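You operate a simulated robot arm through the tools that you are given. There is no shell and no other tool. Be economical: measure what you need, move in short steps, check, and stop when the job is done.

You are at the controls of a simulated robot arm. One attempt, no reset.

TASK
Put the jar labelled "salt" from the top of the blue cart on top of the flat purple carton and the jar labelled "sugar" on the top of the white cart. Open the blue tank lid. The order is free. Set down upright: jar.

It is judged by the outcome, as a careful person would: the job done as asked, and still so three seconds after it is handed in. It fails if anything else is knocked over, pushed out of place, dropped, spilled or broken. A push-on lid holds only when it is set on centred and level and pressed home; a screw cap is set on level and turned clockwise until tight.

THE ROBOT
A 7-joint arm with a fingered hand on a trunk, on a base that drives. Base frame: it is fixed to the floor where the robot stands at the start and does not move with it; the origin is under the middle of the robot, x ahead of it, y to its left, z up. Lengths are in m, angles in degrees, forces in N, time in s.
With the tool pointing down near the work surface it reaches from about 0.2 to 0.66 m from the robot's upright axis, wherever it stands. Its first joint turns from -115.0 to 115.0 degrees. Places, roughly: blue tank lid [-7.8, -7.9, 0.8]; top of the white cart [-1.9, 0.4, 0.8]. Payload 3.1 kg.
Tool frame: the origin (TCP) lies between the finger pads and is the grasp point; the fingertips stand 0.022 m ahead of it; z points along the fingers, y is the line along which they close. The gripper opens to 0.112 m. The gripper's body begins 0.06 m behind the TCP. The gripper is a hand of 3 fingers: y runs from the thumb to the fingers, the wrist lies at [0, 0, -0.218] in the tool frame.
Orientation is that of the tool frame in the base frame, as [roll, pitch, yaw] about the fixed x, y, z axes, in that order (R = Rz(yaw) Ry(pitch) Rx(roll)). With the fingers straight down and closing along the base's y, the tool's x points along the base's -x, its y along +y and its z along -z.

THE INTERFACE
- The arm moves only by the tool send_rows. Its arguments are lists of equal length, an entry for each row: "travel": the shift along the tool's x, y, z in m, a list of three; "turn": the turn, a rotation vector about the tool's x, y, z in degrees, a list of three. In form: {"travel": [[dx, dy, dz], ...], "turn": [[rx, ry, rz], ...]}. A call has 1 to 12 rows; each row shifts and turns the commanded pose from where the row before left it, along the tool's axes as they then stand. Rows are played at 5 a second. More than 0.05 m and 8.6 degrees between two rows, and nothing of the call is played. Where a pose cannot be reached the arm comes as near as it can. A force on the tool above 40 N (or 10 N above the force at the start of the call, whichever is more), or a blocked arm, ends the call early, and 0.2 s more pass. In this call time passes only in rows, and 0.2 s behind the last. The reply holds the time, the measured pose of the TCP, the force on the tool along the base axes, the opening and the grip force, in the units named above and with some noise, with the torque about the TCP (base axes, N m) and any sound that the robot's microphone picked up, and new pictures: "pictures" is both (left out), scene, wrist or none.
- Cameras (640 x 400 px; columns grow to the right, rows downward): "scene" is now at [0.0182, 0.1444, 1.6151]; the picture's right is [-0.09, -1.00, 0.00], its down [-0.75, 0.07, -0.66] and it looks along [0.66, -0.06, -0.75] (base axes); focal length 255 px, centre (320, 200). "wrist" rides on the gripper at [0.066, 0.003, -0.08] in the tool frame; the picture's right is [-0.05, 1.00, 0.00], its down [-0.77, -0.04, -0.64] and it looks along [-0.64, -0.03, 0.77] (tool axes); focal length 275 px, centre (320, 200). There is no depth. A picture from a camera that has moved, and an enlarged one, comes with that camera's place and axes in the base frame and with its lens.
- lift_body(by): slides the trunk up (or, below 0, down) by that many m; the arm and the scene camera ride with it, the base frame stays. It gives what a move gives, with no picture.
- drive_base(legs): drives the robot by 1 to 6 legs, each [ahead, left, turn to the left] in m, m and degrees, along the robot's own axes; the way and the turn of a leg run together, so that a leg with both is an arc; at most 1.5 m and 180 degrees a leg. The arm and the cameras ride along, it lands a little off, and it stops where it bumps. It gives what a move gives, and a new picture of the scene camera.
- move_fingers(finger1, finger2, thumb_bend): sets how far each is bent, from 0 (flat) to 100 (curled in); at 30 the hand is open as for a grip, at 70 the pads meet at the TCP. One left out holds its place. A second passes; each finger stops where it meets its share of the squeeze, and holds until it gets a number again. It is the only way to open and close the hand. It gives what a move gives, with no picture; readings hold the bend of each and the force on the fingers (four entries, about 0 where the hand has none), thumb and palm.
- head_to(pan, tilt): turns the head with the scene camera to pan (to the left, within 155 degrees either way) and tilt (down, from -29 to 69), counted from straight ahead of the robot. It gives what a move gives, and a new picture of the scene camera.
- inspect(camera, box): a new picture of the part [left, top, right, bottom] of that camera's present view, enlarged. No time passes.
- close_job(): hands the job in; it is judged then, once.

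Work in short steps. Places have to be worked out from the pictures, the camera data and where the tool is seen: move nearer, look again, correct. Check each grasp and each placing, and mend what went wrong. You have 165 turns and 260 pictures in all, those below and enlarged ones among them. Open the gripper and draw the arm clear of the work before you hand the job in, unless the task says otherwise; then end with one line.

The tools are called after "Request:" by a JSON object that holds its "fn" and its "kwargs". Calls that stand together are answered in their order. send_rows: Moves the arm, as the interface text tells. Its arguments: {"type":"object","properties":{"travel":{"type":"array"},"turn":{"type":"array"},"pictures":{"type":"string","enum":["both","scene","wrist","none"]}},"required":["travel","turn"]} The other tools are called the same way: lift_body (by) slides the trunk up or down; move_fingers (finger1, finger2, thumb_bend) moves the fingers one by one; drive_base (legs) drives the base; head_to (pan, tilt) turns the head that bears the scene camera; inspect (camera, box) takes an enlarged picture of a part of a camera's view; close_job () hands the job in.

At the start:

```text
t: 0.0
position: [0.4178, 0.0479, 1.1249]
orientation: [-180.0, 0.0, 179.9]
wrist_force: [-0.5, -0.2, -0.2]
torque: [0.0, 0.01, 0.01]
finger_gap: 0.1119
finger_force: 0.1
shape: jaw
bend: [30.0, 30.0, 30.0]
finger forces: [0.1, 0.0, 0.0, 0.1, 0.0, 0.0]
trunk travel left (down, up): [-0.75, 0.24]
robot x, y, heading: [-0.0001, -0.0003, -0.0]
head pan, tilt: [-5.0, 48.7]
```

scene: 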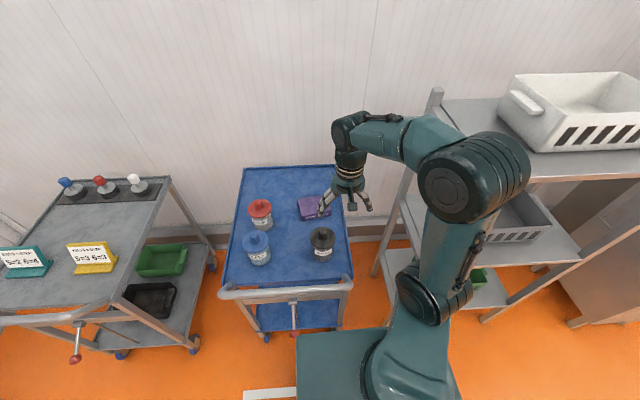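
wrist: 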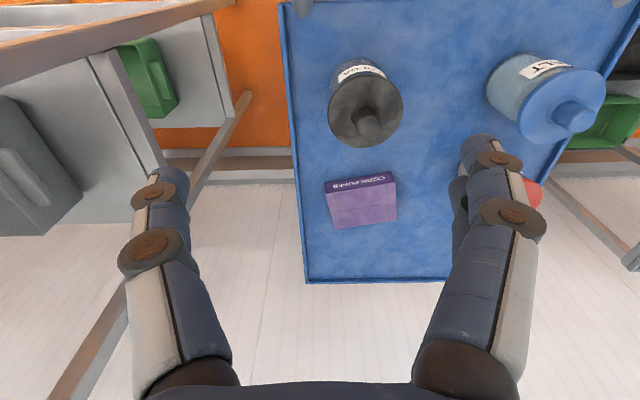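

I see three jars and a purple carton on the blue cart. I will enlarge the labels first.

Request:
{"fn": "inspect", "kwargs": {"camera": "scene", "box": [220, 160, 360, 290]}}

Request:
{"fn": "inspect", "kwargs": {"camera": "wrist", "box": [290, 20, 640, 240]}}

Request:
{"fn": "inspect", "kwargs": {"camera": "scene", "box": [0, 160, 220, 290]}}

```text
3.08 times, centred on (290, 225) of scene
camera zoom: at [0.0182, 0.1444, 1.6151], right [-0.09, -1.0, 0.0], down [-0.75, 0.07, -0.66], along [0.66, -0.06, -0.75], focal length 785 px, centre (412, 123)
```

zoom: 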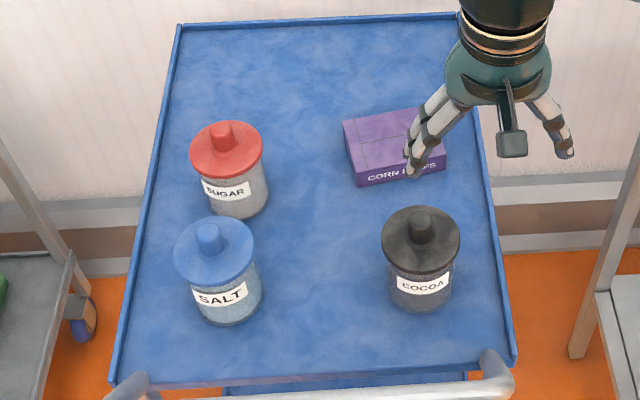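

```text
1.82 times, centred on (465, 130) of wrist
camera zoom: at [0.3512, 0.052, 1.2044], right [0.05, 1.0, 0.0], down [0.77, -0.04, 0.64], along [0.64, -0.03, -0.77], focal length 500 px, centre (56, 327)
```

zoom: 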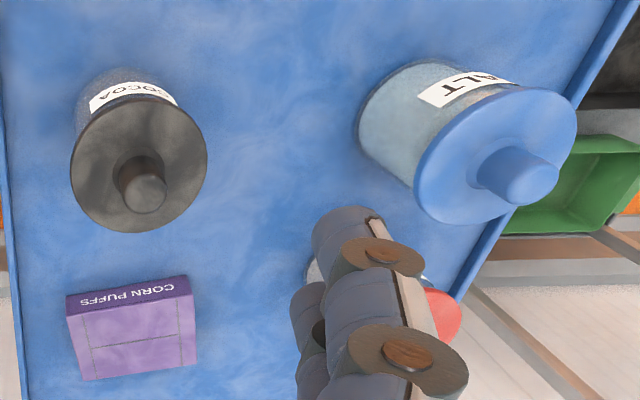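

```text
2.91 times, centred on (110, 225) of scene
camera zoom: at [0.0182, 0.1444, 1.6151], right [-0.09, -1.0, 0.0], down [-0.75, 0.07, -0.66], along [0.66, -0.06, -0.75], focal length 742 px, centre (931, 127)
```

zoom: 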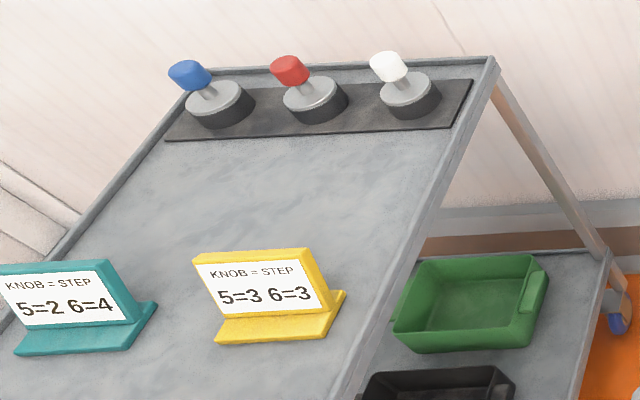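

The cart holds salt (blue lid, about (0.48, 0.31)), sugar (red lid, about (0.62, 0.31)), cocoa and the carton at about (0.66, 0.11), on a surface near z 0.82. I'll tilt the hand 60° forward and move it left in front of the salt, so I can grip the body under the lid.

Request:
{"fn": "send_rows", "kwargs": {"travel": [[0, 0.033, 0], [0, 0.033, 0], [0, 0.033, 0], [0, 0.033, 0], [0, 0.033, 0], [0, 0.033, 0], [0, 0.033, 0], [0, 0.031, 0]], "turn": [[0, -7.5, 0], [0, -7.5, 0], [0, -7.5, 0], [0, -7.5, 0], [0, -7.5, 0], [0, -7.5, 0], [0, -7.5, 0], [0, -7.5, 0]]}}

```text
t: 1.8
position: [0.4172, 0.3134, 1.123]
orientation: [-179.8, 60.2, -179.9]
wrist_force: [-1.1, -0.4, 0.5]
torque: [-0.01, -0.01, -0.01]
finger_gap: 0.1119
finger_force: 0.0
shape: jaw
bend: [30.0, 30.0, 30.0]
finger forces: [0.1, 0.0, 0.0, 0.0, 0.0, 0.0]
trunk travel left (down, up): [-0.75, 0.24]
robot x, y, heading: [-0.0016, 0.0001, -0.1]
head pan, tilt: [-5.0, 48.7]
camera scene: at [0.0179, 0.1467, 1.6149], right [-0.09, -1.0, 0.0], down [-0.75, 0.06, -0.66], along [0.66, -0.06, -0.75], focal length 255 px, centre (320, 200)
camera wrist: at [0.3118, 0.3171, 1.1047], right [0.02, 1.0, 0.04], down [-0.17, -0.03, 0.99], along [0.99, -0.03, 0.17], focal length 275 px, centre (320, 200)
```

scene: 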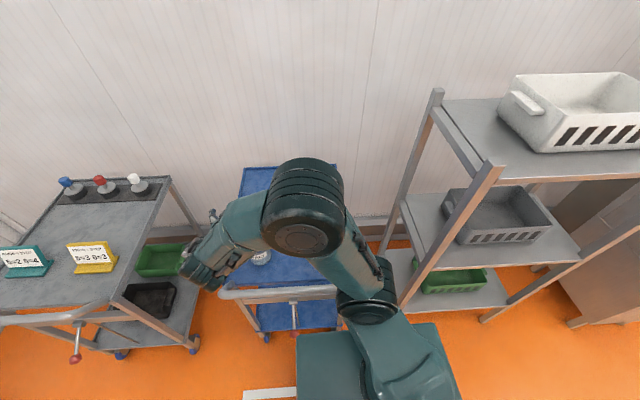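
wrist: 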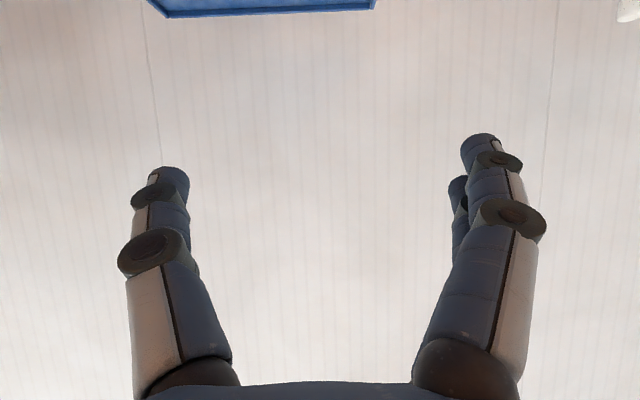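

The camera ends up beneath the hand at this tilt. I'll roll the hand 180° about its own axis so it looks down from above, starting with half the turn.

Request:
{"fn": "send_rows", "kwargs": {"travel": [[0, 0, 0], [0, 0, 0], [0, 0, 0], [0, 0, 0], [0, 0, 0], [0, 0, 0], [0, 0, 0], [0, 0, 0], [0, 0, 0], [0, 0, 0], [0, 0, 0], [0, 0, 0]], "turn": [[0, 0, 8], [0, 0, 8], [0, 0, 8], [0, 0, 8], [0, 0, 8], [0, 0, 8], [0, 0, 8], [0, 0, 8], [0, 0, 8], [0, 0, 8], [0, 0, 8], [0, 0, 8]], "pictures": "none"}}

Request:
{"fn": "send_rows", "kwargs": {"travel": [[0, 0, 0], [0, 0, 0], [0, 0, 0], [0, 0, 0], [0, 0, 0], [0, 0, 0], [0, 0, 0], [0, 0, 0], [0, 0, 0], [0, 0, 0], [0, 0, 0]], "turn": [[0, 0, 8], [0, 0, 8], [0, 0, 8], [0, 0, 8], [0, 0, 8], [0, 0, 8], [0, 0, 8], [0, 0, 8], [0, 0, 8], [0, 0, 8], [0, 0, 4]]}}

```text
t: 4.4
position: [0.4189, 0.3108, 1.1253]
orientation: [120.2, -5.3, 86.9]
wrist_force: [-0.5, 0.0, 0.1]
torque: [-0.01, 0.02, 0.02]
finger_gap: 0.1122
finger_force: 0.1
shape: jaw
bend: [30.0, 30.0, 30.0]
finger forces: [0.1, 0.1, 0.0, 0.1, 0.1, 0.0]
trunk travel left (down, up): [-0.75, 0.24]
robot x, y, heading: [-0.0003, -0.0015, -0.1]
head pan, tilt: [-5.0, 48.7]
```

```text
t: 6.8
position: [0.4306, 0.3281, 1.1297]
orientation: [-180.0, -60.0, -0.2]
wrist_force: [0.1, -0.3, 0.6]
torque: [0.02, -0.01, 0.0]
finger_gap: 0.1121
finger_force: 0.0
shape: jaw
bend: [30.0, 30.0, 30.0]
finger forces: [0.0, 0.0, 0.0, 0.1, 0.1, 0.0]
out of reach, approached as far as the arm can: row 9, 10
trunk travel left (down, up): [-0.75, 0.24]
robot x, y, heading: [0.0021, -0.0054, -0.2]
head pan, tilt: [-5.0, 48.7]
camera scene: at [0.0183, 0.1446, 1.6151], right [-0.09, -1.0, 0.0], down [-0.75, 0.07, -0.66], along [0.66, -0.06, -0.75], focal length 255 px, centre (320, 200)
camera wrist: at [0.393, 0.3254, 1.2273], right [-0.03, -1.0, -0.04], down [-0.94, 0.04, -0.35], along [0.35, 0.03, -0.94], focal length 275 px, centre (320, 200)
```

scene: 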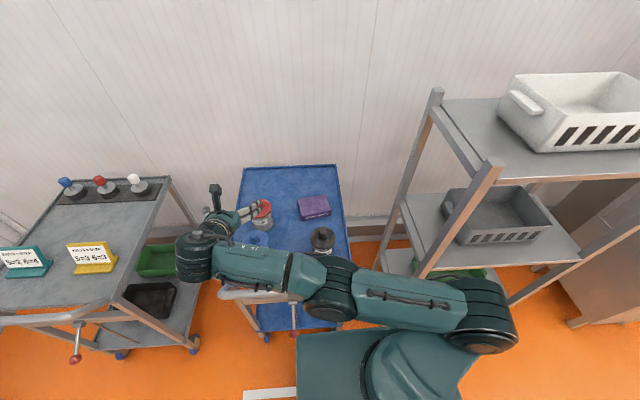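
wrist: 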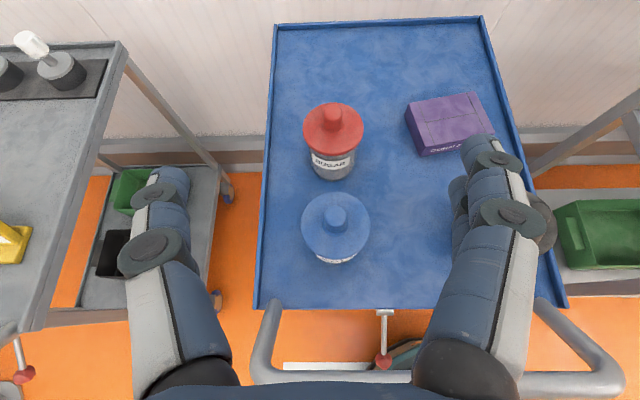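

The view is good: salt is at about (0.482, 0.315) and sugar at about (0.616, 0.315). I'll move to a pre-grasp pose behind and above the salt, along the tool axis.

Request:
{"fn": "send_rows", "kwargs": {"travel": [[-0.04, 0.002, 0.008], [-0.04, 0.002, 0.008], [-0.04, 0.002, 0.008], [-0.04, 0.002, 0.008], [-0.038, 0.002, 0.008], [0, 0, 0]], "turn": [[0, 0, 0], [0, 0, 0], [0, 0, 0], [0, 0, 0], [0, 0, 0], [0, 0, 0]]}}

```text
t: 8.2
position: [0.4557, 0.3155, 1.0419]
orientation: [178.4, -59.2, 2.0]
wrist_force: [0.6, 0.7, 1.1]
torque: [0.01, -0.02, 0.02]
finger_gap: 0.112
finger_force: 0.0
shape: jaw
bend: [30.0, 30.0, 30.0]
finger forces: [0.0, 0.1, 0.0, 0.0, 0.0, 0.1]
out of reach, approached as far as the arm can: row 1, 2, 3, 4, 5
trunk travel left (down, up): [-0.75, 0.24]
robot x, y, heading: [-0.0002, -0.0017, 0.3]
head pan, tilt: [-5.0, 48.7]
camera scene: at [0.018, 0.1446, 1.6151], right [-0.09, -1.0, 0.0], down [-0.75, 0.07, -0.66], along [0.66, -0.06, -0.75], focal length 255 px, centre (320, 200)
camera wrist: at [0.4193, 0.3138, 1.1396], right [-0.01, -1.0, -0.03], down [-0.94, 0.02, -0.34], along [0.34, 0.02, -0.94], focal length 275 px, centre (320, 200)
```

scene: 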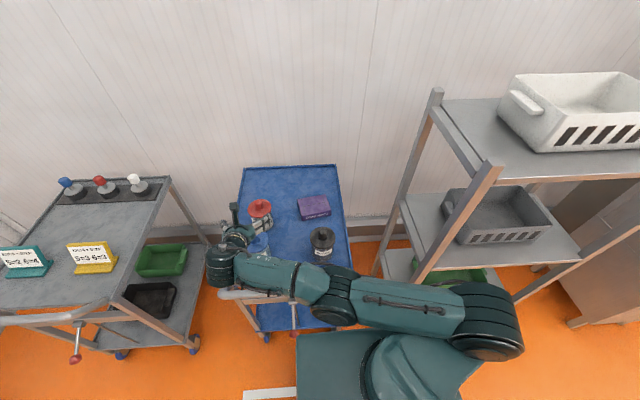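
wrist: 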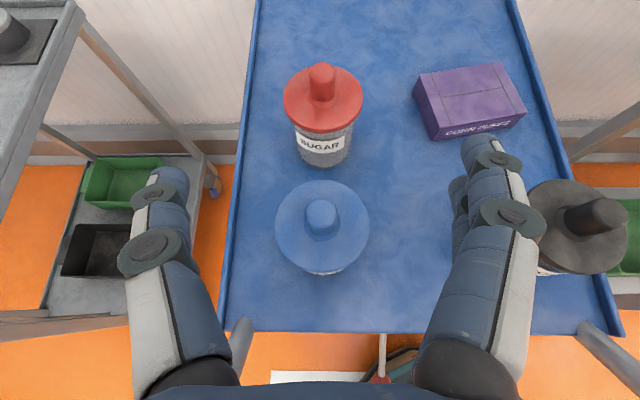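

The arm is too folded to reach. I'll drive the base back 0.2 m to give it room.

Request:
{"fn": "drive_base", "kwargs": {"legs": [[-0.2, 0, 0]]}}

Request:
{"fn": "send_rows", "kwargs": {"travel": [[0, 0, 0]], "turn": [[0, 0, 0]]}}

```text
t: 9.8
position: [0.2566, 0.3172, 1.0418]
orientation: [178.4, -59.2, 2.0]
wrist_force: [-0.1, 0.0, 0.5]
torque: [-0.01, 0.03, 0.02]
finger_gap: 0.1117
finger_force: 0.1
shape: jaw
bend: [30.0, 30.0, 30.0]
finger forces: [0.0, 0.0, 0.1, 0.1, 0.1, 0.0]
trunk travel left (down, up): [-0.75, 0.24]
robot x, y, heading: [-0.1978, -0.0017, 0.0]
head pan, tilt: [-5.0, 48.7]
camera scene: at [-0.1805, 0.1442, 1.6151], right [-0.08, -1.0, 0.0], down [-0.75, 0.06, -0.66], along [0.66, -0.06, -0.75], focal length 255 px, centre (320, 200)
```

scene: 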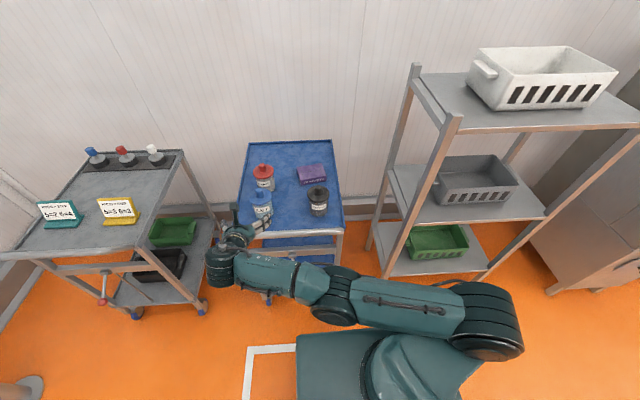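

```text
t: 10.2
position: [0.2578, 0.3169, 1.0417]
orientation: [178.4, -59.1, 2.1]
wrist_force: [-0.2, 0.4, 0.8]
torque: [0.01, 0.01, -0.01]
finger_gap: 0.112
finger_force: 0.1
shape: jaw
bend: [30.0, 30.0, 30.0]
finger forces: [0.1, 0.1, 0.1, 0.0, 0.0, 0.0]
trunk travel left (down, up): [-0.75, 0.24]
robot x, y, heading: [-0.1956, -0.0021, 0.1]
head pan, tilt: [-5.0, 48.7]
camera scene: at [-0.1792, 0.1443, 1.6151], right [-0.08, -1.0, 0.0], down [-0.75, 0.06, -0.66], along [0.66, -0.06, -0.75], focal length 255 px, centre (320, 200)
camera wrist: at [0.2215, 0.3147, 1.1397], right [-0.01, -1.0, -0.03], down [-0.94, 0.02, -0.34], along [0.34, 0.02, -0.94], focal length 275 px, centre (320, 200)
```

scene: 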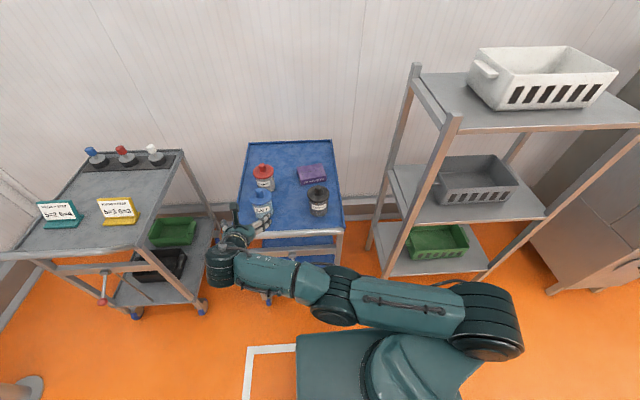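
wrist: 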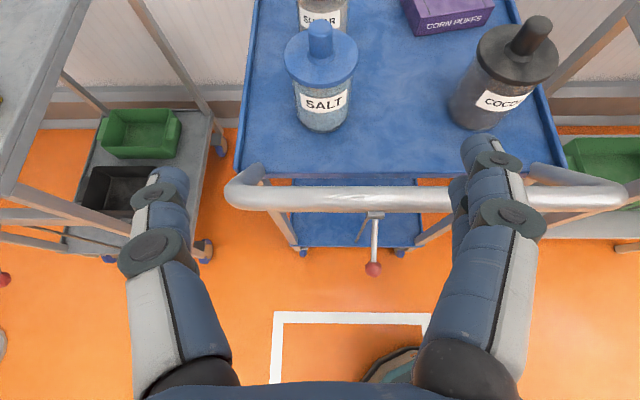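

The base moved fine. The cart handle sits near x 0.32, z 0.88, so I'll raise the trunk to let the forearm come down from above, then move to pre-grasp.

Request:
{"fn": "lift_body", "kwargs": {"by": 0.15}}

Request:
{"fn": "send_rows", "kwargs": {"travel": [[-0.0275, 0, 0.0374], [-0.0275, 0, 0.0374], [-0.0275, 0, 0.0374], [-0.0275, 0, 0.0374], [-0.0275, 0, 0.0374], [0, 0, 0]], "turn": [[0, 0, 0], [0, 0, 0], [0, 0, 0], [0, 0, 0], [0, 0, 0], [0, 0, 0]]}}

```text
t: 11.9
position: [0.2583, 0.3177, 1.1925]
orientation: [178.4, -59.2, 2.2]
wrist_force: [-0.9, 0.3, 0.9]
torque: [0.0, 0.01, 0.01]
finger_gap: 0.1119
finger_force: 0.1
shape: jaw
bend: [30.0, 30.0, 30.0]
finger forces: [0.0, 0.0, 0.0, 0.0, 0.1, 0.0]
trunk travel left (down, up): [-0.9, 0.09]
robot x, y, heading: [-0.1942, -0.0018, 0.0]
head pan, tilt: [-5.0, 48.7]
```

```text
t: 13.3
position: [0.3539, 0.2567, 1.1104]
orientation: [177.6, -58.2, 3.5]
wrist_force: [-0.1, -0.8, -0.1]
torque: [0.0, -0.01, -0.02]
finger_gap: 0.1119
finger_force: 0.0
shape: jaw
bend: [30.0, 30.0, 30.0]
finger forces: [0.1, 0.0, 0.0, 0.0, 0.0, 0.0]
out of reach, approached as far as the arm can: row 1, 2, 3, 4, 5
trunk travel left (down, up): [-0.9, 0.09]
robot x, y, heading: [-0.1935, -0.0009, -0.1]
head pan, tilt: [-5.0, 48.7]
camera scene: at [-0.1805, 0.1445, 1.7651], right [-0.08, -1.0, 0.0], down [-0.75, 0.06, -0.66], along [0.66, -0.06, -0.75], focal length 255 px, centre (320, 200)
camera wrist: at [0.3212, 0.2552, 1.2072], right [0.0, -1.0, -0.02], down [-0.95, 0.0, -0.32], along [0.32, 0.02, -0.95], focal length 275 px, centre (320, 200)
```

scene: 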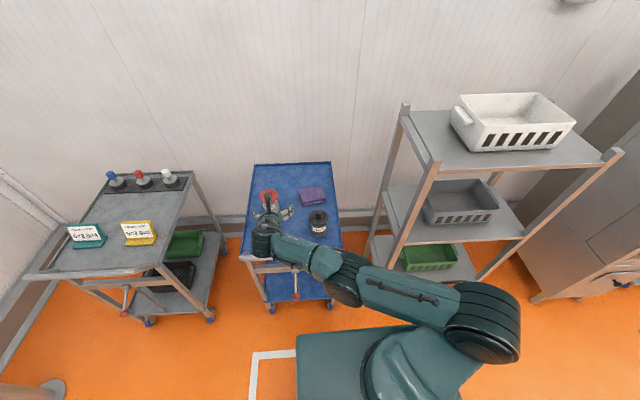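
wrist: 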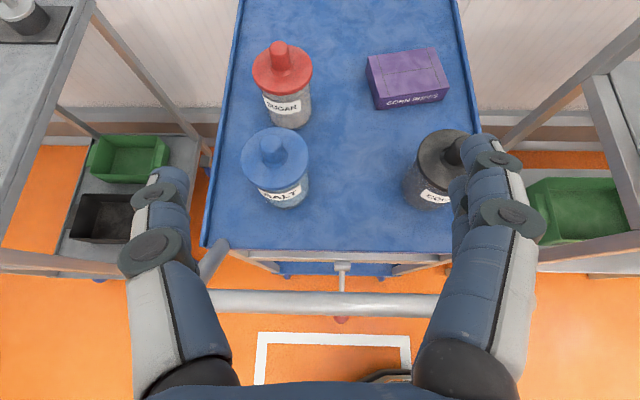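

The rolled posture keeps hitting joint limits. The lid is about 0.082 m wide and the body about 0.07, so a straight-down grasp at z≈0.887 is feasible. I'll roll back and return to tool-down.

Request:
{"fn": "send_rows", "kwargs": {"travel": [[0, 0, 0], [0, 0, 0], [0, 0, 0], [0, 0, 0], [0, 0, 0], [0, 0, 0], [0, 0, 0], [0, 0, 0], [0, 0, 0], [0, 0, 0], [0, 0, 0], [0, 0, 0]], "turn": [[0, 0, -8], [0, 0, -8], [0, 0, -8], [0, 0, -8], [0, 0, -8], [0, 0, -8], [0, 0, -8], [0, 0, -8], [0, 0, -8], [0, 0, -8], [0, 0, -8], [0, 0, -8]], "pictures": "none"}}

Request:
{"fn": "send_rows", "kwargs": {"travel": [[0, 0, 0], [0, 0, 0], [0, 0, 0], [0, 0, 0], [0, 0, 0], [0, 0, 0], [0, 0, 0], [0, 0, 0], [0, 0, 0], [0, 0, 0], [0, 0, 0]], "turn": [[0, 0, -8], [0, 0, -8], [0, 0, -8], [0, 0, -8], [0, 0, -8], [0, 0, -8], [0, 0, -8], [0, 0, -8], [0, 0, -8], [0, 0, -8], [0, 0, -4]], "pictures": "none"}}

Request:
{"fn": "send_rows", "kwargs": {"travel": [[0, 0, 0], [0, 0, 0], [0, 0, 0], [0, 0, 0], [0, 0, 0], [0, 0, 0], [0, 0, 0], [0, 0, 0], [0, 0, 0]], "turn": [[0, 7.5, 0], [0, 7.5, 0], [0, 7.5, 0], [0, 7.5, 0], [0, 7.5, 0], [0, 7.5, 0], [0, 7.5, 0], [0, 7.5, 0], [0, 0, 0]]}}

```text
t: 15.9
position: [0.3586, 0.2558, 1.107]
orientation: [121.0, 5.9, 94.0]
wrist_force: [-0.5, 0.1, 0.7]
torque: [0.01, 0.02, 0.01]
finger_gap: 0.1118
finger_force: 0.1
shape: jaw
bend: [30.0, 30.0, 30.0]
finger forces: [0.0, 0.0, 0.0, 0.0, 0.1, 0.0]
trunk travel left (down, up): [-0.9, 0.09]
robot x, y, heading: [-0.1971, -0.0023, 0.3]
head pan, tilt: [-5.0, 48.7]
```

```text
t: 18.3
position: [0.3567, 0.2555, 1.1085]
orientation: [-178.3, 59.2, -177.6]
wrist_force: [0.0, 0.0, 0.2]
torque: [0.0, 0.04, -0.01]
finger_gap: 0.1119
finger_force: 0.1
shape: jaw
bend: [30.0, 30.0, 30.0]
finger forces: [0.0, 0.0, 0.0, 0.1, 0.1, 0.0]
trunk travel left (down, up): [-0.9, 0.09]
robot x, y, heading: [-0.1943, 0.0005, 0.1]
head pan, tilt: [-5.0, 48.7]
```

```text
t: 20.3
position: [0.3559, 0.2549, 1.108]
orientation: [-179.3, -0.9, -179.2]
wrist_force: [-1.0, -1.3, 0.3]
torque: [0.01, -0.03, 0.0]
finger_gap: 0.112
finger_force: 0.1
shape: jaw
bend: [30.0, 30.0, 30.0]
finger forces: [0.0, 0.0, 0.0, 0.1, 0.1, 0.1]
trunk travel left (down, up): [-0.9, 0.09]
robot x, y, heading: [-0.1995, -0.0017, 0.2]
head pan, tilt: [-5.0, 48.7]
camera scene: at [-0.18, 0.1436, 1.7651], right [-0.08, -1.0, 0.0], down [-0.75, 0.06, -0.66], along [0.66, -0.05, -0.75], focal length 255 px, centre (320, 200)
camera wrist: at [0.2905, 0.259, 1.1887], right [0.03, 1.0, -0.01], down [0.78, -0.02, 0.62], along [0.62, -0.03, -0.78], focal length 275 px, centre (320, 200)
```

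scene: 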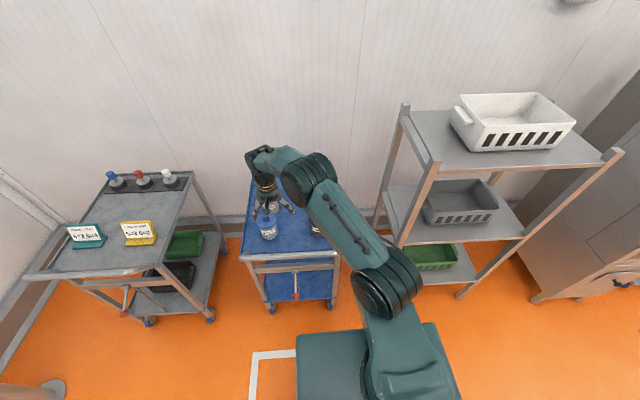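
wrist: 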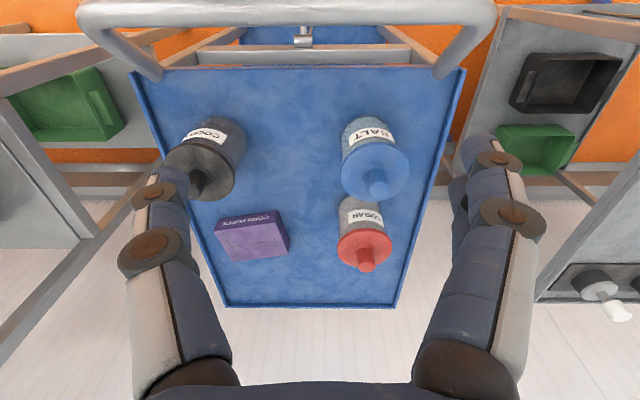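

The arm is comfortable again. I'll drive forward and left so that salt, sugar and carton all fall within reach, with the hand well above the jars.

Request:
{"fn": "drive_base", "kwargs": {"legs": [[0.22, 0.13, 0]]}}

```text
t: 22.2
position: [0.5814, 0.3824, 1.1076]
orientation: [-179.2, -0.8, -179.3]
wrist_force: [0.0, -0.1, 0.8]
torque: [0.01, -0.02, -0.01]
finger_gap: 0.1119
finger_force: 0.0
shape: jaw
bend: [30.0, 30.0, 30.0]
finger forces: [0.0, 0.0, 0.0, 0.0, 0.0, 0.0]
trunk travel left (down, up): [-0.9, 0.09]
robot x, y, heading: [0.0265, 0.1268, 0.3]
head pan, tilt: [-5.0, 48.7]
camera scene: at [0.0445, 0.272, 1.7651], right [-0.09, -1.0, 0.0], down [-0.75, 0.06, -0.66], along [0.66, -0.06, -0.75], focal length 255 px, centre (320, 200)
```

scene: 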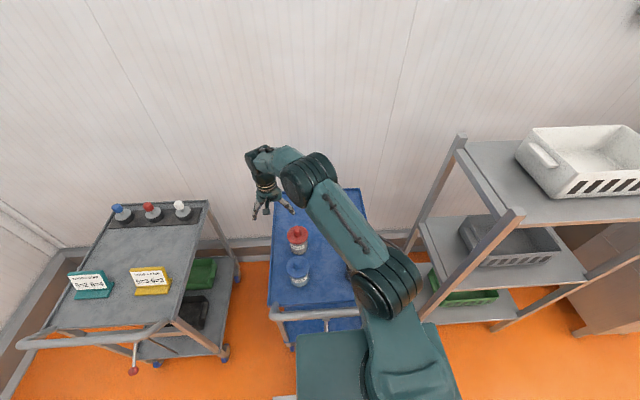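

Scene geometry puts salt at (0.484, 0.314) again. I'll move above it at z≈1.05 and look.

Request:
{"fn": "send_rows", "kwargs": {"travel": [[0.033, -0.023, 0.019], [0.033, -0.023, 0.019], [0.032, -0.022, 0.02], [0, 0, 0]], "turn": [[0, 0, 0], [0, 0, 0], [0, 0, 0], [0, 0, 0]]}}

```text
t: 23.2
position: [0.4841, 0.3118, 1.0508]
orientation: [-179.3, -0.8, -179.3]
wrist_force: [0.1, -0.1, -0.3]
torque: [0.02, 0.02, 0.0]
finger_gap: 0.112
finger_force: 0.0
shape: jaw
bend: [30.0, 30.0, 30.0]
finger forces: [0.1, 0.0, 0.0, 0.1, 0.0, 0.0]
trunk travel left (down, up): [-0.9, 0.09]
robot x, y, heading: [0.0309, 0.1274, -0.0]
head pan, tilt: [-5.0, 48.7]
camera scene: at [0.0449, 0.2722, 1.7651], right [-0.09, -1.0, 0.0], down [-0.75, 0.06, -0.66], along [0.66, -0.06, -0.75], focal length 255 px, centre (320, 200)
camera wrist: at [0.418, 0.315, 1.1327], right [0.03, 1.0, -0.01], down [0.78, -0.02, 0.63], along [0.62, -0.03, -0.78], focal length 275 px, centre (320, 200)
```

scene: 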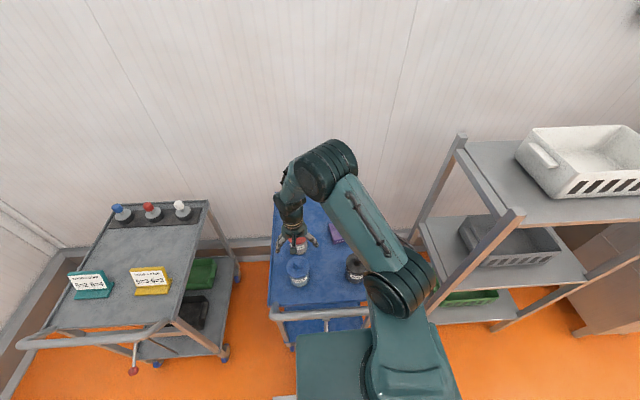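
wrist: 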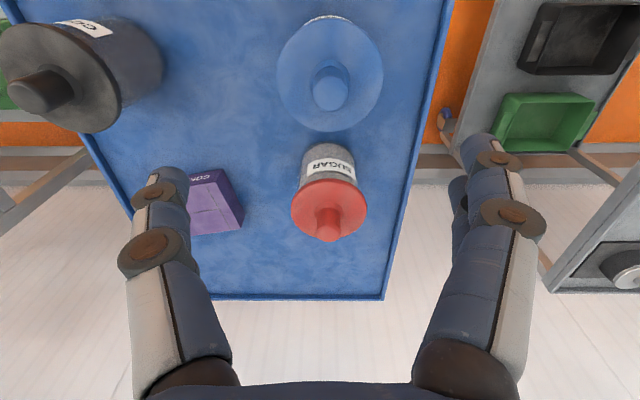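

The close view puts the salt axis at about (0.476, 0.317). I'll correct and descend to z≈0.95 before checking again.

Request:
{"fn": "send_rows", "kwargs": {"travel": [[0.004, 0.003, 0.03], [0.004, 0.002, 0.03], [0, 0, 0.04], [0, 0, 0]], "turn": [[0, 0, 0], [0, 0, 0], [0, 0, 0], [0, 0, 0]], "pictures": "wrist"}}

```text
t: 24.2
position: [0.4717, 0.3173, 0.9497]
orientation: [-179.3, -0.7, -179.3]
wrist_force: [-0.6, -0.1, -0.5]
torque: [-0.02, 0.02, -0.01]
finger_gap: 0.112
finger_force: 0.1
shape: jaw
bend: [30.0, 30.0, 30.0]
finger forces: [0.0, 0.1, 0.0, 0.1, 0.0, 0.0]
trunk travel left (down, up): [-0.9, 0.09]
robot x, y, heading: [0.0284, 0.1261, 0.2]
head pan, tilt: [-5.0, 48.7]
camera wrist: at [0.4063, 0.3208, 1.0306], right [0.03, 1.0, -0.01], down [0.78, -0.02, 0.63], along [0.62, -0.03, -0.78], focal length 275 px, centre (320, 200)
```

wrist: 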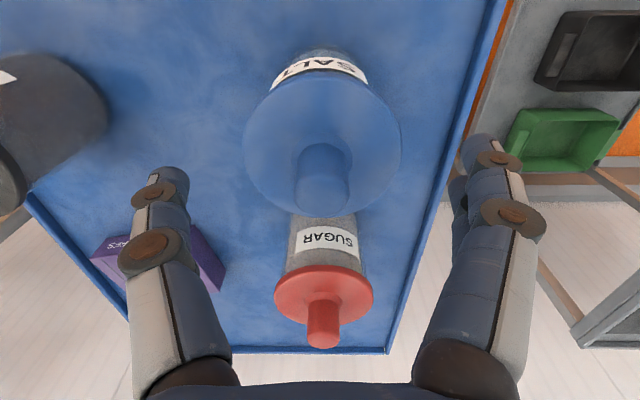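

Alignment is good: jar axis (0.472, 0.318), tool (0.472, 0.317). I'll descend to grasp height z≈0.888.

Request:
{"fn": "send_rows", "kwargs": {"travel": [[0, 0.001, 0.025], [0, 0, 0.02], [0, 0, 0.017], [0, 0, 0]], "turn": [[0, 0, 0], [0, 0, 0], [0, 0, 0], [0, 0, 0]]}}

```text
t: 25.2
position: [0.4722, 0.317, 0.8899]
orientation: [-179.2, -0.9, -179.4]
wrist_force: [0.6, 0.7, 0.5]
torque: [0.02, 0.01, 0.01]
finger_gap: 0.1117
finger_force: 0.0
shape: jaw
bend: [30.0, 30.0, 30.0]
finger forces: [0.1, 0.0, 0.0, 0.1, 0.1, 0.0]
trunk travel left (down, up): [-0.9, 0.09]
robot x, y, heading: [0.0276, 0.1312, -0.1]
head pan, tilt: [-5.0, 48.7]
camera scene: at [0.0448, 0.272, 1.7651], right [-0.09, -1.0, 0.0], down [-0.75, 0.06, -0.66], along [0.66, -0.06, -0.75], focal length 255 px, centre (320, 200)
camera wrist: at [0.4064, 0.3204, 0.9696], right [0.03, 1.0, -0.01], down [0.78, -0.02, 0.63], along [0.62, -0.03, -0.78], focal length 275 px, centre (320, 200)
```

scene: 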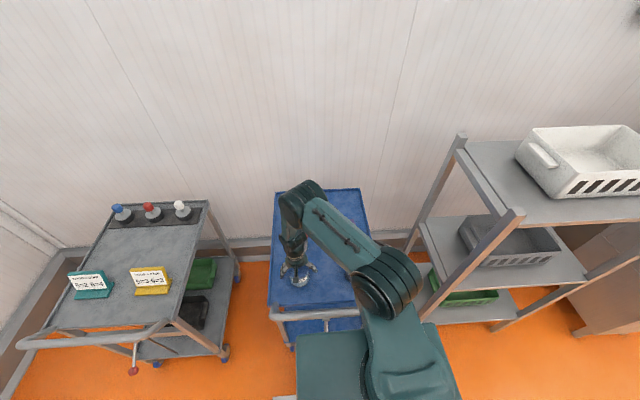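
wrist: 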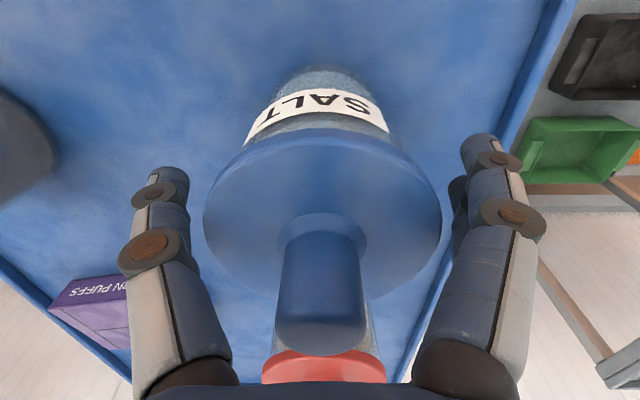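

No contact and the fingers straddle the lid. I'll close the fingers gradually.

Request:
{"fn": "move_fingers", "kwargs": {"finger1": 42, "finger2": 42, "thumb_bend": 42}}

Request:
{"fn": "inspect", "kwargs": {"camera": "wrist", "box": [100, 60, 560, 390]}}

```text
t: 26.2
position: [0.4732, 0.3166, 0.8888]
orientation: [-179.2, -0.9, -179.2]
wrist_force: [-0.8, -1.1, -0.2]
torque: [0.02, -0.02, 0.03]
finger_gap: 0.0816
finger_force: 3.5
shape: fingers
bend: [42.0, 40.0, 41.0]
finger forces: [0.0, 2.6, 0.1, 0.0, 3.5, 0.0]
trunk travel left (down, up): [-0.9, 0.09]
robot x, y, heading: [0.0268, 0.1254, -0.0]
head pan, tilt: [-5.0, 48.7]
```

```text
1.21 times, centred on (330, 225) of wrist
camera zoom: at [0.4064, 0.3203, 0.9698], right [0.03, 1.0, -0.01], down [0.78, -0.02, 0.63], along [0.62, -0.03, -0.78], focal length 334 px, centre (308, 170)
```

zoom: 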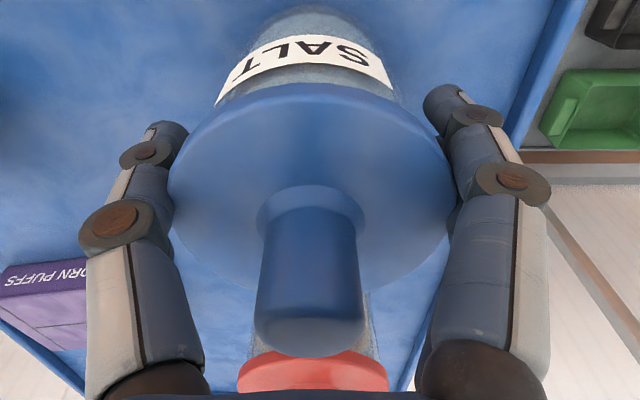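

The fingers touch at a gap of 0.082, so they are gripping the lid rim rather than the body. I'll open, rise and back the base off, then use a tilted approach from the front to grip the body under the lid.

Request:
{"fn": "move_fingers", "kwargs": {"finger1": 30, "finger2": 30, "thumb_bend": 30}}

Request:
{"fn": "send_rows", "kwargs": {"travel": [[0, 0, -0.03], [0, 0, -0.045], [0, 0, -0.045], [0, 0, -0.045], [0, 0, 0]], "turn": [[0, 0, 0], [0, 0, 0], [0, 0, 0], [0, 0, 0], [0, 0, 0]], "pictures": "wrist"}}

Request:
{"fn": "drive_base", "kwargs": {"legs": [[-0.2, 0, 0]]}}

Request:
{"fn": "send_rows", "kwargs": {"travel": [[0, 0, 0], [0, 0, 0], [0, 0, 0], [0, 0, 0], [0, 0, 0], [0, 0, 0], [0, 0, 0], [0, 0, 0], [0, 0, 0]], "turn": [[0, -7, 0], [0, -7, 0], [0, -7, 0], [0, -7, 0], [0, -7, 0], [0, -7, 0], [0, -7, 0], [0, -5, 0], [0, 0, 0]]}}

```text
t: 27.2
position: [0.473, 0.3176, 0.8884]
orientation: [-179.2, -0.8, -179.3]
wrist_force: [0.9, -0.9, 0.1]
torque: [-0.01, -0.02, 0.03]
finger_gap: 0.1113
finger_force: 0.0
shape: fingers
bend: [30.0, 30.0, 30.0]
finger forces: [0.0, 0.0, 0.0, 0.0, 0.1, 0.0]
trunk travel left (down, up): [-0.9, 0.09]
robot x, y, heading: [0.0286, 0.1255, -0.1]
head pan, tilt: [-5.0, 48.7]
```

```text
t: 28.4
position: [0.4723, 0.3191, 1.055]
orientation: [-179.2, -0.9, -179.4]
wrist_force: [0.5, 0.6, -0.6]
torque: [-0.01, 0.01, -0.03]
finger_gap: 0.1114
finger_force: 0.0
shape: fingers
bend: [30.0, 30.0, 30.0]
finger forces: [0.1, 0.0, 0.0, 0.0, 0.1, 0.0]
trunk travel left (down, up): [-0.9, 0.09]
robot x, y, heading: [0.0283, 0.1262, 0.2]
head pan, tilt: [-5.0, 48.7]
camera wrist: at [0.4058, 0.3234, 1.135], right [0.03, 1.0, -0.01], down [0.78, -0.02, 0.62], along [0.62, -0.03, -0.78], focal length 275 px, centre (320, 200)
```

wrist: 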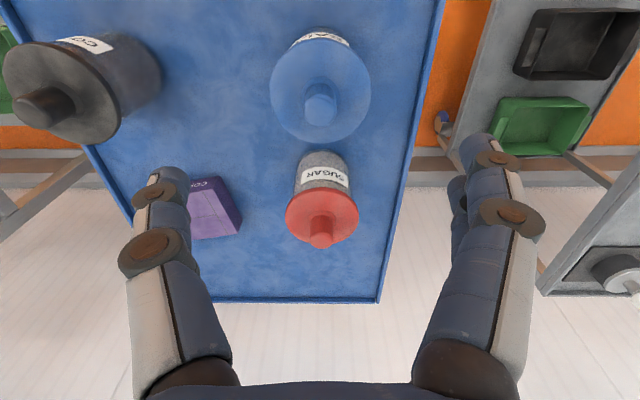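

```text
t: 30.0
position: [0.2738, 0.319, 1.0541]
orientation: [-179.2, -0.7, -179.4]
wrist_force: [-1.0, 0.5, -0.3]
torque: [-0.02, 0.01, 0.05]
finger_gap: 0.1114
finger_force: 0.1
shape: fingers
bend: [30.0, 30.0, 30.0]
finger forces: [0.0, 0.0, 0.0, 0.0, 0.0, 0.1]
trunk travel left (down, up): [-0.9, 0.09]
robot x, y, heading: [-0.1709, 0.1293, 0.3]
head pan, tilt: [-5.0, 48.7]
camera scene: at [-0.1514, 0.2722, 1.7651], right [-0.09, -1.0, 0.0], down [-0.75, 0.07, -0.66], along [0.66, -0.06, -0.75], focal length 255 px, centre (320, 200)
```

scene: 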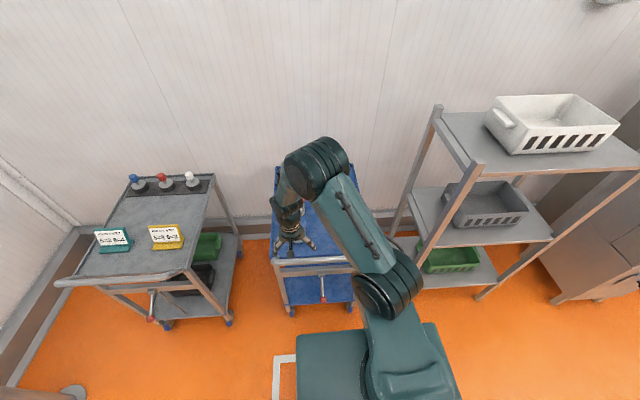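

```text
t: 32.0
position: [0.2741, 0.3191, 1.055]
orientation: [-178.8, 53.3, -178.4]
wrist_force: [0.0, -0.3, -0.4]
torque: [0.0, -0.04, -0.02]
finger_gap: 0.1115
finger_force: 0.1
shape: fingers
bend: [30.0, 30.0, 30.0]
finger forces: [0.0, 0.1, 0.1, 0.1, 0.0, 0.0]
trunk travel left (down, up): [-0.9, 0.09]
robot x, y, heading: [-0.1717, 0.127, -0.1]
head pan, tilt: [-5.0, 48.7]
camera scene: at [-0.1517, 0.2721, 1.7651], right [-0.09, -1.0, 0.0], down [-0.75, 0.07, -0.66], along [0.66, -0.06, -0.75], focal length 255 px, centre (320, 200)
camera wrist: at [0.1695, 0.3214, 1.0487], right [0.02, 1.0, 0.02], down [-0.05, -0.02, 1.0], along [1.0, -0.02, 0.05], focal length 275 px, centre (320, 200)
```

scene: 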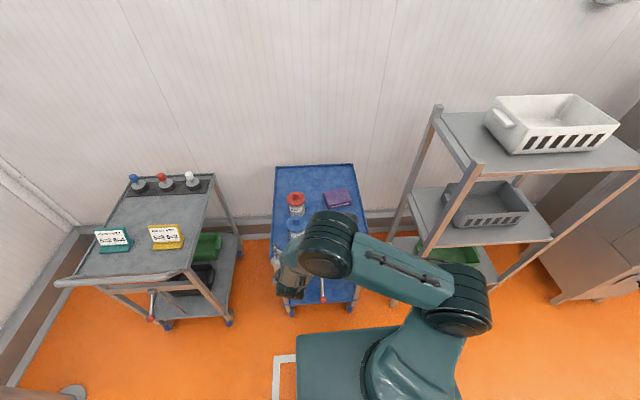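
wrist: 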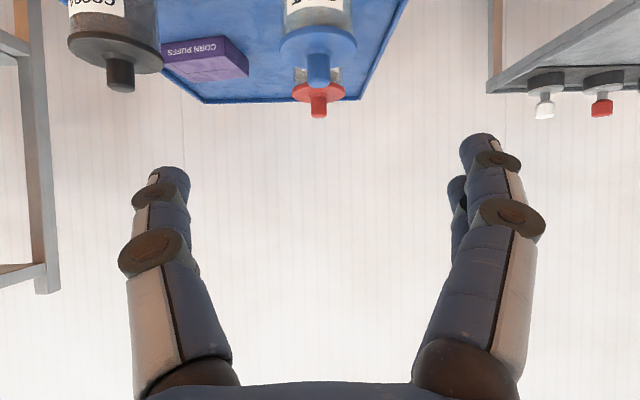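

The tilt works and the arm is comfortable. I'll go forward over the handle at this height, then come down vertically onto the salt.

Request:
{"fn": "send_rows", "kwargs": {"travel": [[-0.0284, 0, 0.0381], [-0.0284, 0, 0.0381], [-0.0284, 0, 0.0381], [-0.0284, 0, 0.0381], [0, 0, 0]], "turn": [[1.2, 0, 0.9], [0, 0, 0], [0, 0, 0], [0, 0, 0], [0, 0, 0]]}}

```text
t: 33.2
position: [0.4644, 0.3172, 1.0563]
orientation: [-178.6, 53.1, -179.9]
wrist_force: [-0.8, -0.1, 0.2]
torque: [-0.03, 0.0, 0.01]
finger_gap: 0.1112
finger_force: 0.0
shape: fingers
bend: [30.0, 30.0, 30.0]
finger forces: [0.1, 0.0, 0.1, 0.0, 0.0, 0.0]
trunk travel left (down, up): [-0.9, 0.09]
robot x, y, heading: [-0.1685, 0.128, 0.1]
head pan, tilt: [-5.0, 48.7]
camera scene: at [-0.1535, 0.2717, 1.7651], right [-0.09, -1.0, 0.0], down [-0.75, 0.07, -0.66], along [0.66, -0.06, -0.75], focal length 255 px, centre (320, 200)
camera wrist: at [0.359, 0.3218, 1.0502], right [0.04, 1.0, 0.02], down [-0.05, -0.02, 1.0], along [1.0, -0.04, 0.05], focal length 275 px, centre (320, 200)
```

scene: 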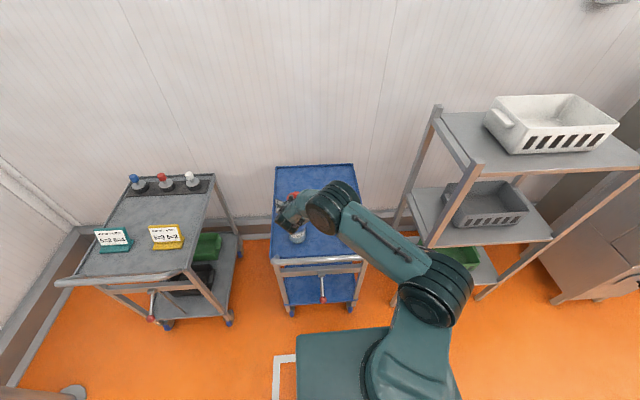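
wrist: 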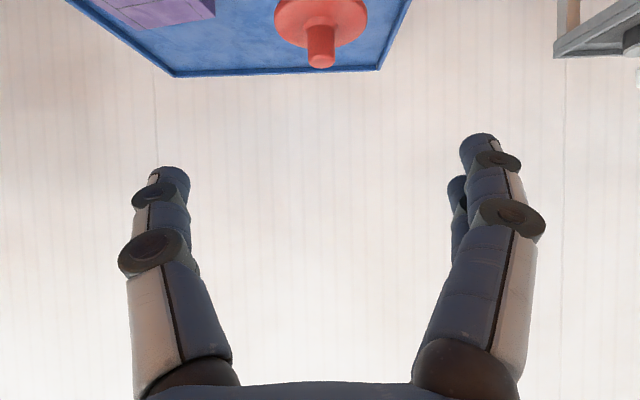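

In position above the salt. I'll descend vertically to z≈0.96 and look.

Request:
{"fn": "send_rows", "kwargs": {"travel": [[0.0257, 0, 0.0191], [0.0257, 0, 0.0191], [0.0257, 0.001, 0.0191], [0, 0, 0]], "turn": [[0, 0, 0], [0, 0, 0], [0, 0, 0], [0, 0, 0]]}}

```text
t: 34.2
position: [0.463, 0.317, 0.9575]
orientation: [-178.8, 53.1, -179.9]
wrist_force: [-0.1, -0.3, -0.7]
torque: [-0.02, 0.02, 0.04]
finger_gap: 0.1114
finger_force: 0.0
shape: fingers
bend: [30.0, 30.0, 30.0]
finger forces: [0.1, 0.0, 0.1, 0.1, 0.0, 0.1]
trunk travel left (down, up): [-0.9, 0.09]
robot x, y, heading: [-0.1727, 0.1242, 0.0]
head pan, tilt: [-5.0, 48.7]
camera scene: at [-0.1521, 0.2718, 1.7651], right [-0.09, -1.0, 0.0], down [-0.75, 0.07, -0.66], along [0.66, -0.06, -0.75], focal length 255 px, centre (320, 200)
camera wrist: at [0.3589, 0.3211, 0.9517], right [0.04, 1.0, 0.02], down [-0.05, -0.02, 1.0], along [1.0, -0.05, 0.05], focal length 275 px, centre (320, 200)
```

scene: 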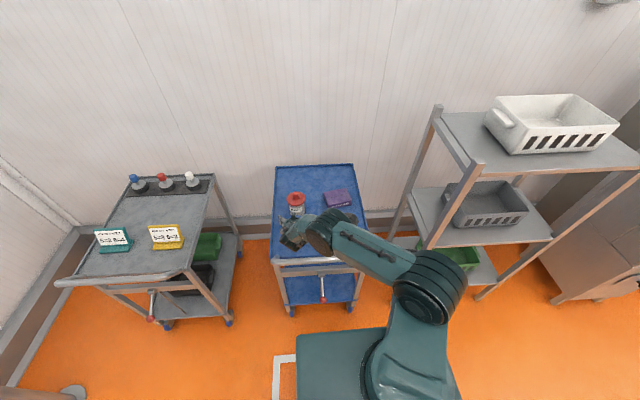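
wrist: 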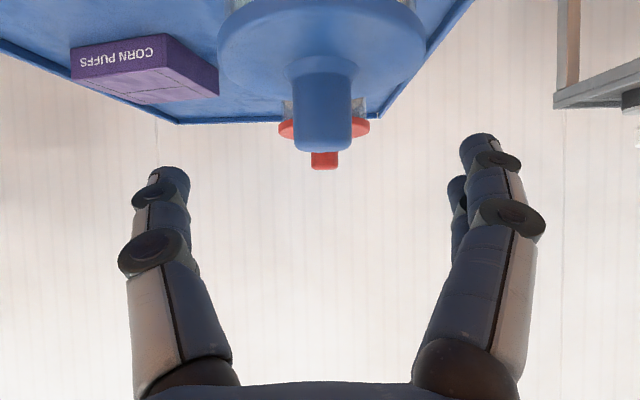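

Knob top is z≈0.94 and centred on y 0.317. I'll descend the rest of the way to z≈0.86.

Request:
{"fn": "send_rows", "kwargs": {"travel": [[0.02, 0, 0.0149], [0.02, 0, 0.0149], [0.02, 0, 0.0149], [0.018, 0, 0.0134], [0, 0, 0]], "turn": [[0, 0, 0], [0, 0, 0], [0, 0, 0], [0, 0, 0], [0, 0, 0]]}}

```text
t: 35.4
position: [0.4647, 0.3151, 0.8612]
orientation: [-178.8, 53.2, -180.0]
wrist_force: [-0.2, 0.3, 0.9]
torque: [-0.01, -0.01, -0.02]
finger_gap: 0.111
finger_force: 0.1
shape: fingers
bend: [30.0, 30.0, 30.0]
finger forces: [0.0, 0.0, 0.0, 0.0, 0.0, 0.1]
trunk travel left (down, up): [-0.9, 0.09]
robot x, y, heading: [-0.1696, 0.1268, -0.0]
head pan, tilt: [-5.0, 48.7]
camera scene: at [-0.152, 0.2712, 1.7652], right [-0.09, -1.0, 0.0], down [-0.75, 0.07, -0.66], along [0.66, -0.06, -0.75], focal length 255 px, centre (320, 200)
camera wrist: at [0.3588, 0.3203, 0.8552], right [0.04, 1.0, 0.02], down [-0.05, -0.02, 1.0], along [1.0, -0.05, 0.05], focal length 275 px, centre (320, 200)
```

scene: 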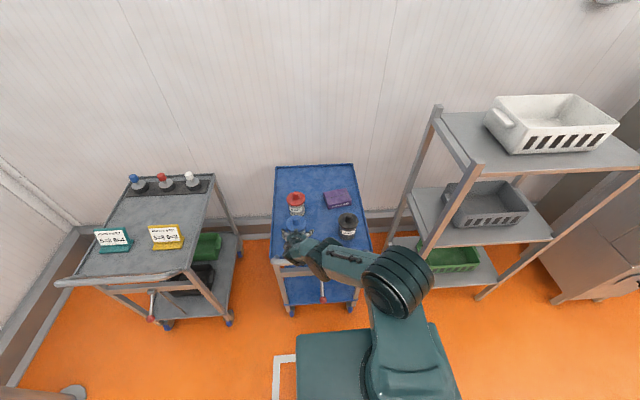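
wrist: 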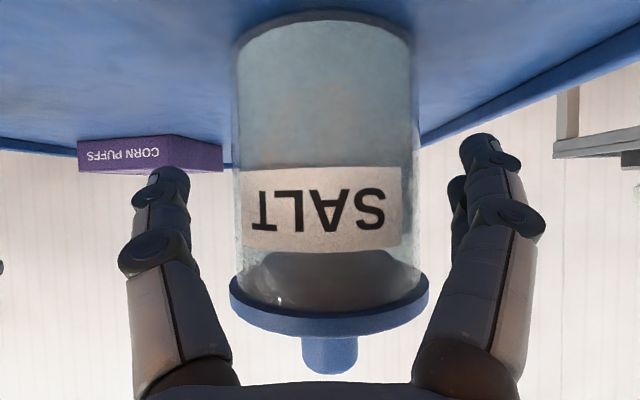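

This is a clear side view: the fingers flank the glass body below the lid. I'll close on it.

Request:
{"fn": "move_fingers", "kwargs": {"finger1": 46, "finger2": 46, "thumb_bend": 46}}

Request:
{"fn": "inspect", "kwargs": {"camera": "wrist", "box": [80, 0, 600, 400]}}

```text
t: 36.4
position: [0.464, 0.3163, 0.8605]
orientation: [-178.7, 53.1, -179.9]
wrist_force: [-0.6, 2.2, -0.4]
torque: [0.02, -0.01, 0.01]
finger_gap: 0.0722
finger_force: 2.3
shape: fingers
bend: [44.0, 43.0, 45.0]
finger forces: [1.4, 2.0, 0.0, 0.0, 1.5, 0.0]
trunk travel left (down, up): [-0.9, 0.09]
robot x, y, heading: [-0.1711, 0.1294, 0.1]
head pan, tilt: [-5.0, 48.7]
```

```text
1.00 times, centred on (340, 200) of wrist (not enlarged: the box is as wide or as high as the picture)
camera zoom: at [0.3588, 0.3212, 0.855], right [0.04, 1.0, 0.02], down [-0.05, -0.02, 1.0], along [1.0, -0.04, 0.05], focal length 275 px, centre (300, 200)
```

zoom: 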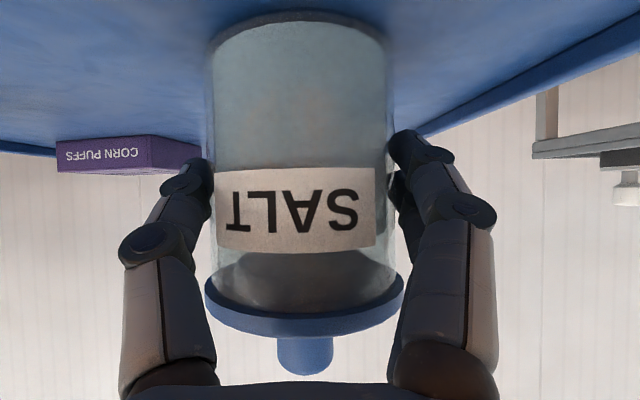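

All three digits contact the body at a gap of 0.072. I'll tighten the grip.

Request:
{"fn": "move_fingers", "kwargs": {"finger1": 60, "finger2": 60, "thumb_bend": 60}}

```text
t: 37.4
position: [0.4639, 0.3161, 0.8601]
orientation: [-178.7, 53.2, -179.9]
wrist_force: [0.2, 1.8, -0.2]
torque: [-0.02, 0.04, 0.01]
finger_gap: 0.0689
finger_force: 16.2
shape: fingers
bend: [48.0, 47.0, 51.0]
finger forces: [7.7, 9.2, 0.0, 0.1, 15.0, 0.1]
trunk travel left (down, up): [-0.9, 0.09]
robot x, y, heading: [-0.1673, 0.1283, -0.1]
head pan, tilt: [-5.0, 48.7]
```

Firm grip, about 16 N. I'll lift vertically 0.12 m.

Request:
{"fn": "send_rows", "kwargs": {"travel": [[-0.016, 0, -0.012], [-0.024, 0, -0.018], [-0.028, 0, -0.021], [-0.028, 0, -0.021], [0, 0, 0]], "turn": [[0, 0, 0], [0, 0, 0], [0, 0, 0], [0, 0, 0], [0, 0, 0]]}}

```text
t: 38.6
position: [0.4643, 0.316, 0.9815]
orientation: [-178.6, 53.2, -179.8]
wrist_force: [0.5, -0.4, -5.2]
torque: [0.02, 0.07, -0.01]
finger_gap: 0.069
finger_force: 15.7
shape: fingers
bend: [48.0, 48.0, 51.0]
finger forces: [7.5, 9.0, 0.0, 0.0, 15.6, 0.0]
trunk travel left (down, up): [-0.9, 0.09]
robot x, y, heading: [-0.1691, 0.1289, 0.2]
head pan, tilt: [-5.0, 48.7]
camera scene: at [-0.1497, 0.2732, 1.7649], right [-0.09, -1.0, 0.0], down [-0.75, 0.07, -0.66], along [0.66, -0.06, -0.75], focal length 255 px, centre (320, 200)
camera wrist: at [0.3602, 0.3213, 0.9754], right [0.04, 1.0, 0.02], down [-0.05, -0.02, 1.0], along [1.0, -0.05, 0.04], focal length 275 px, centre (320, 200)
```

scene: 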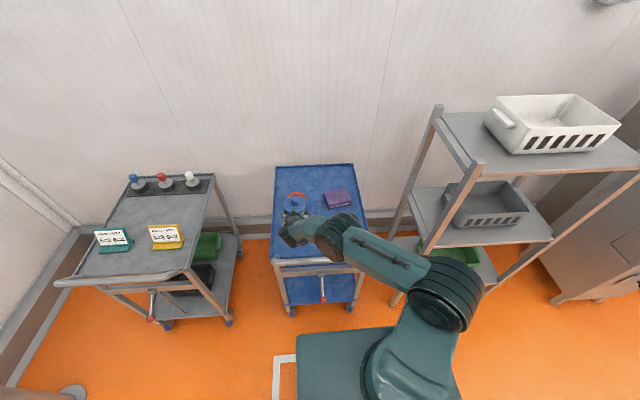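
wrist: 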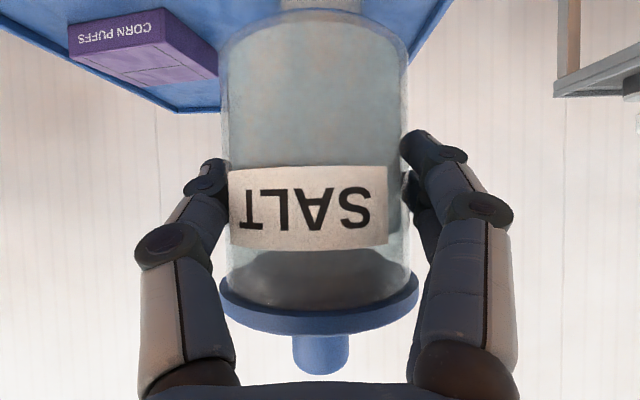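

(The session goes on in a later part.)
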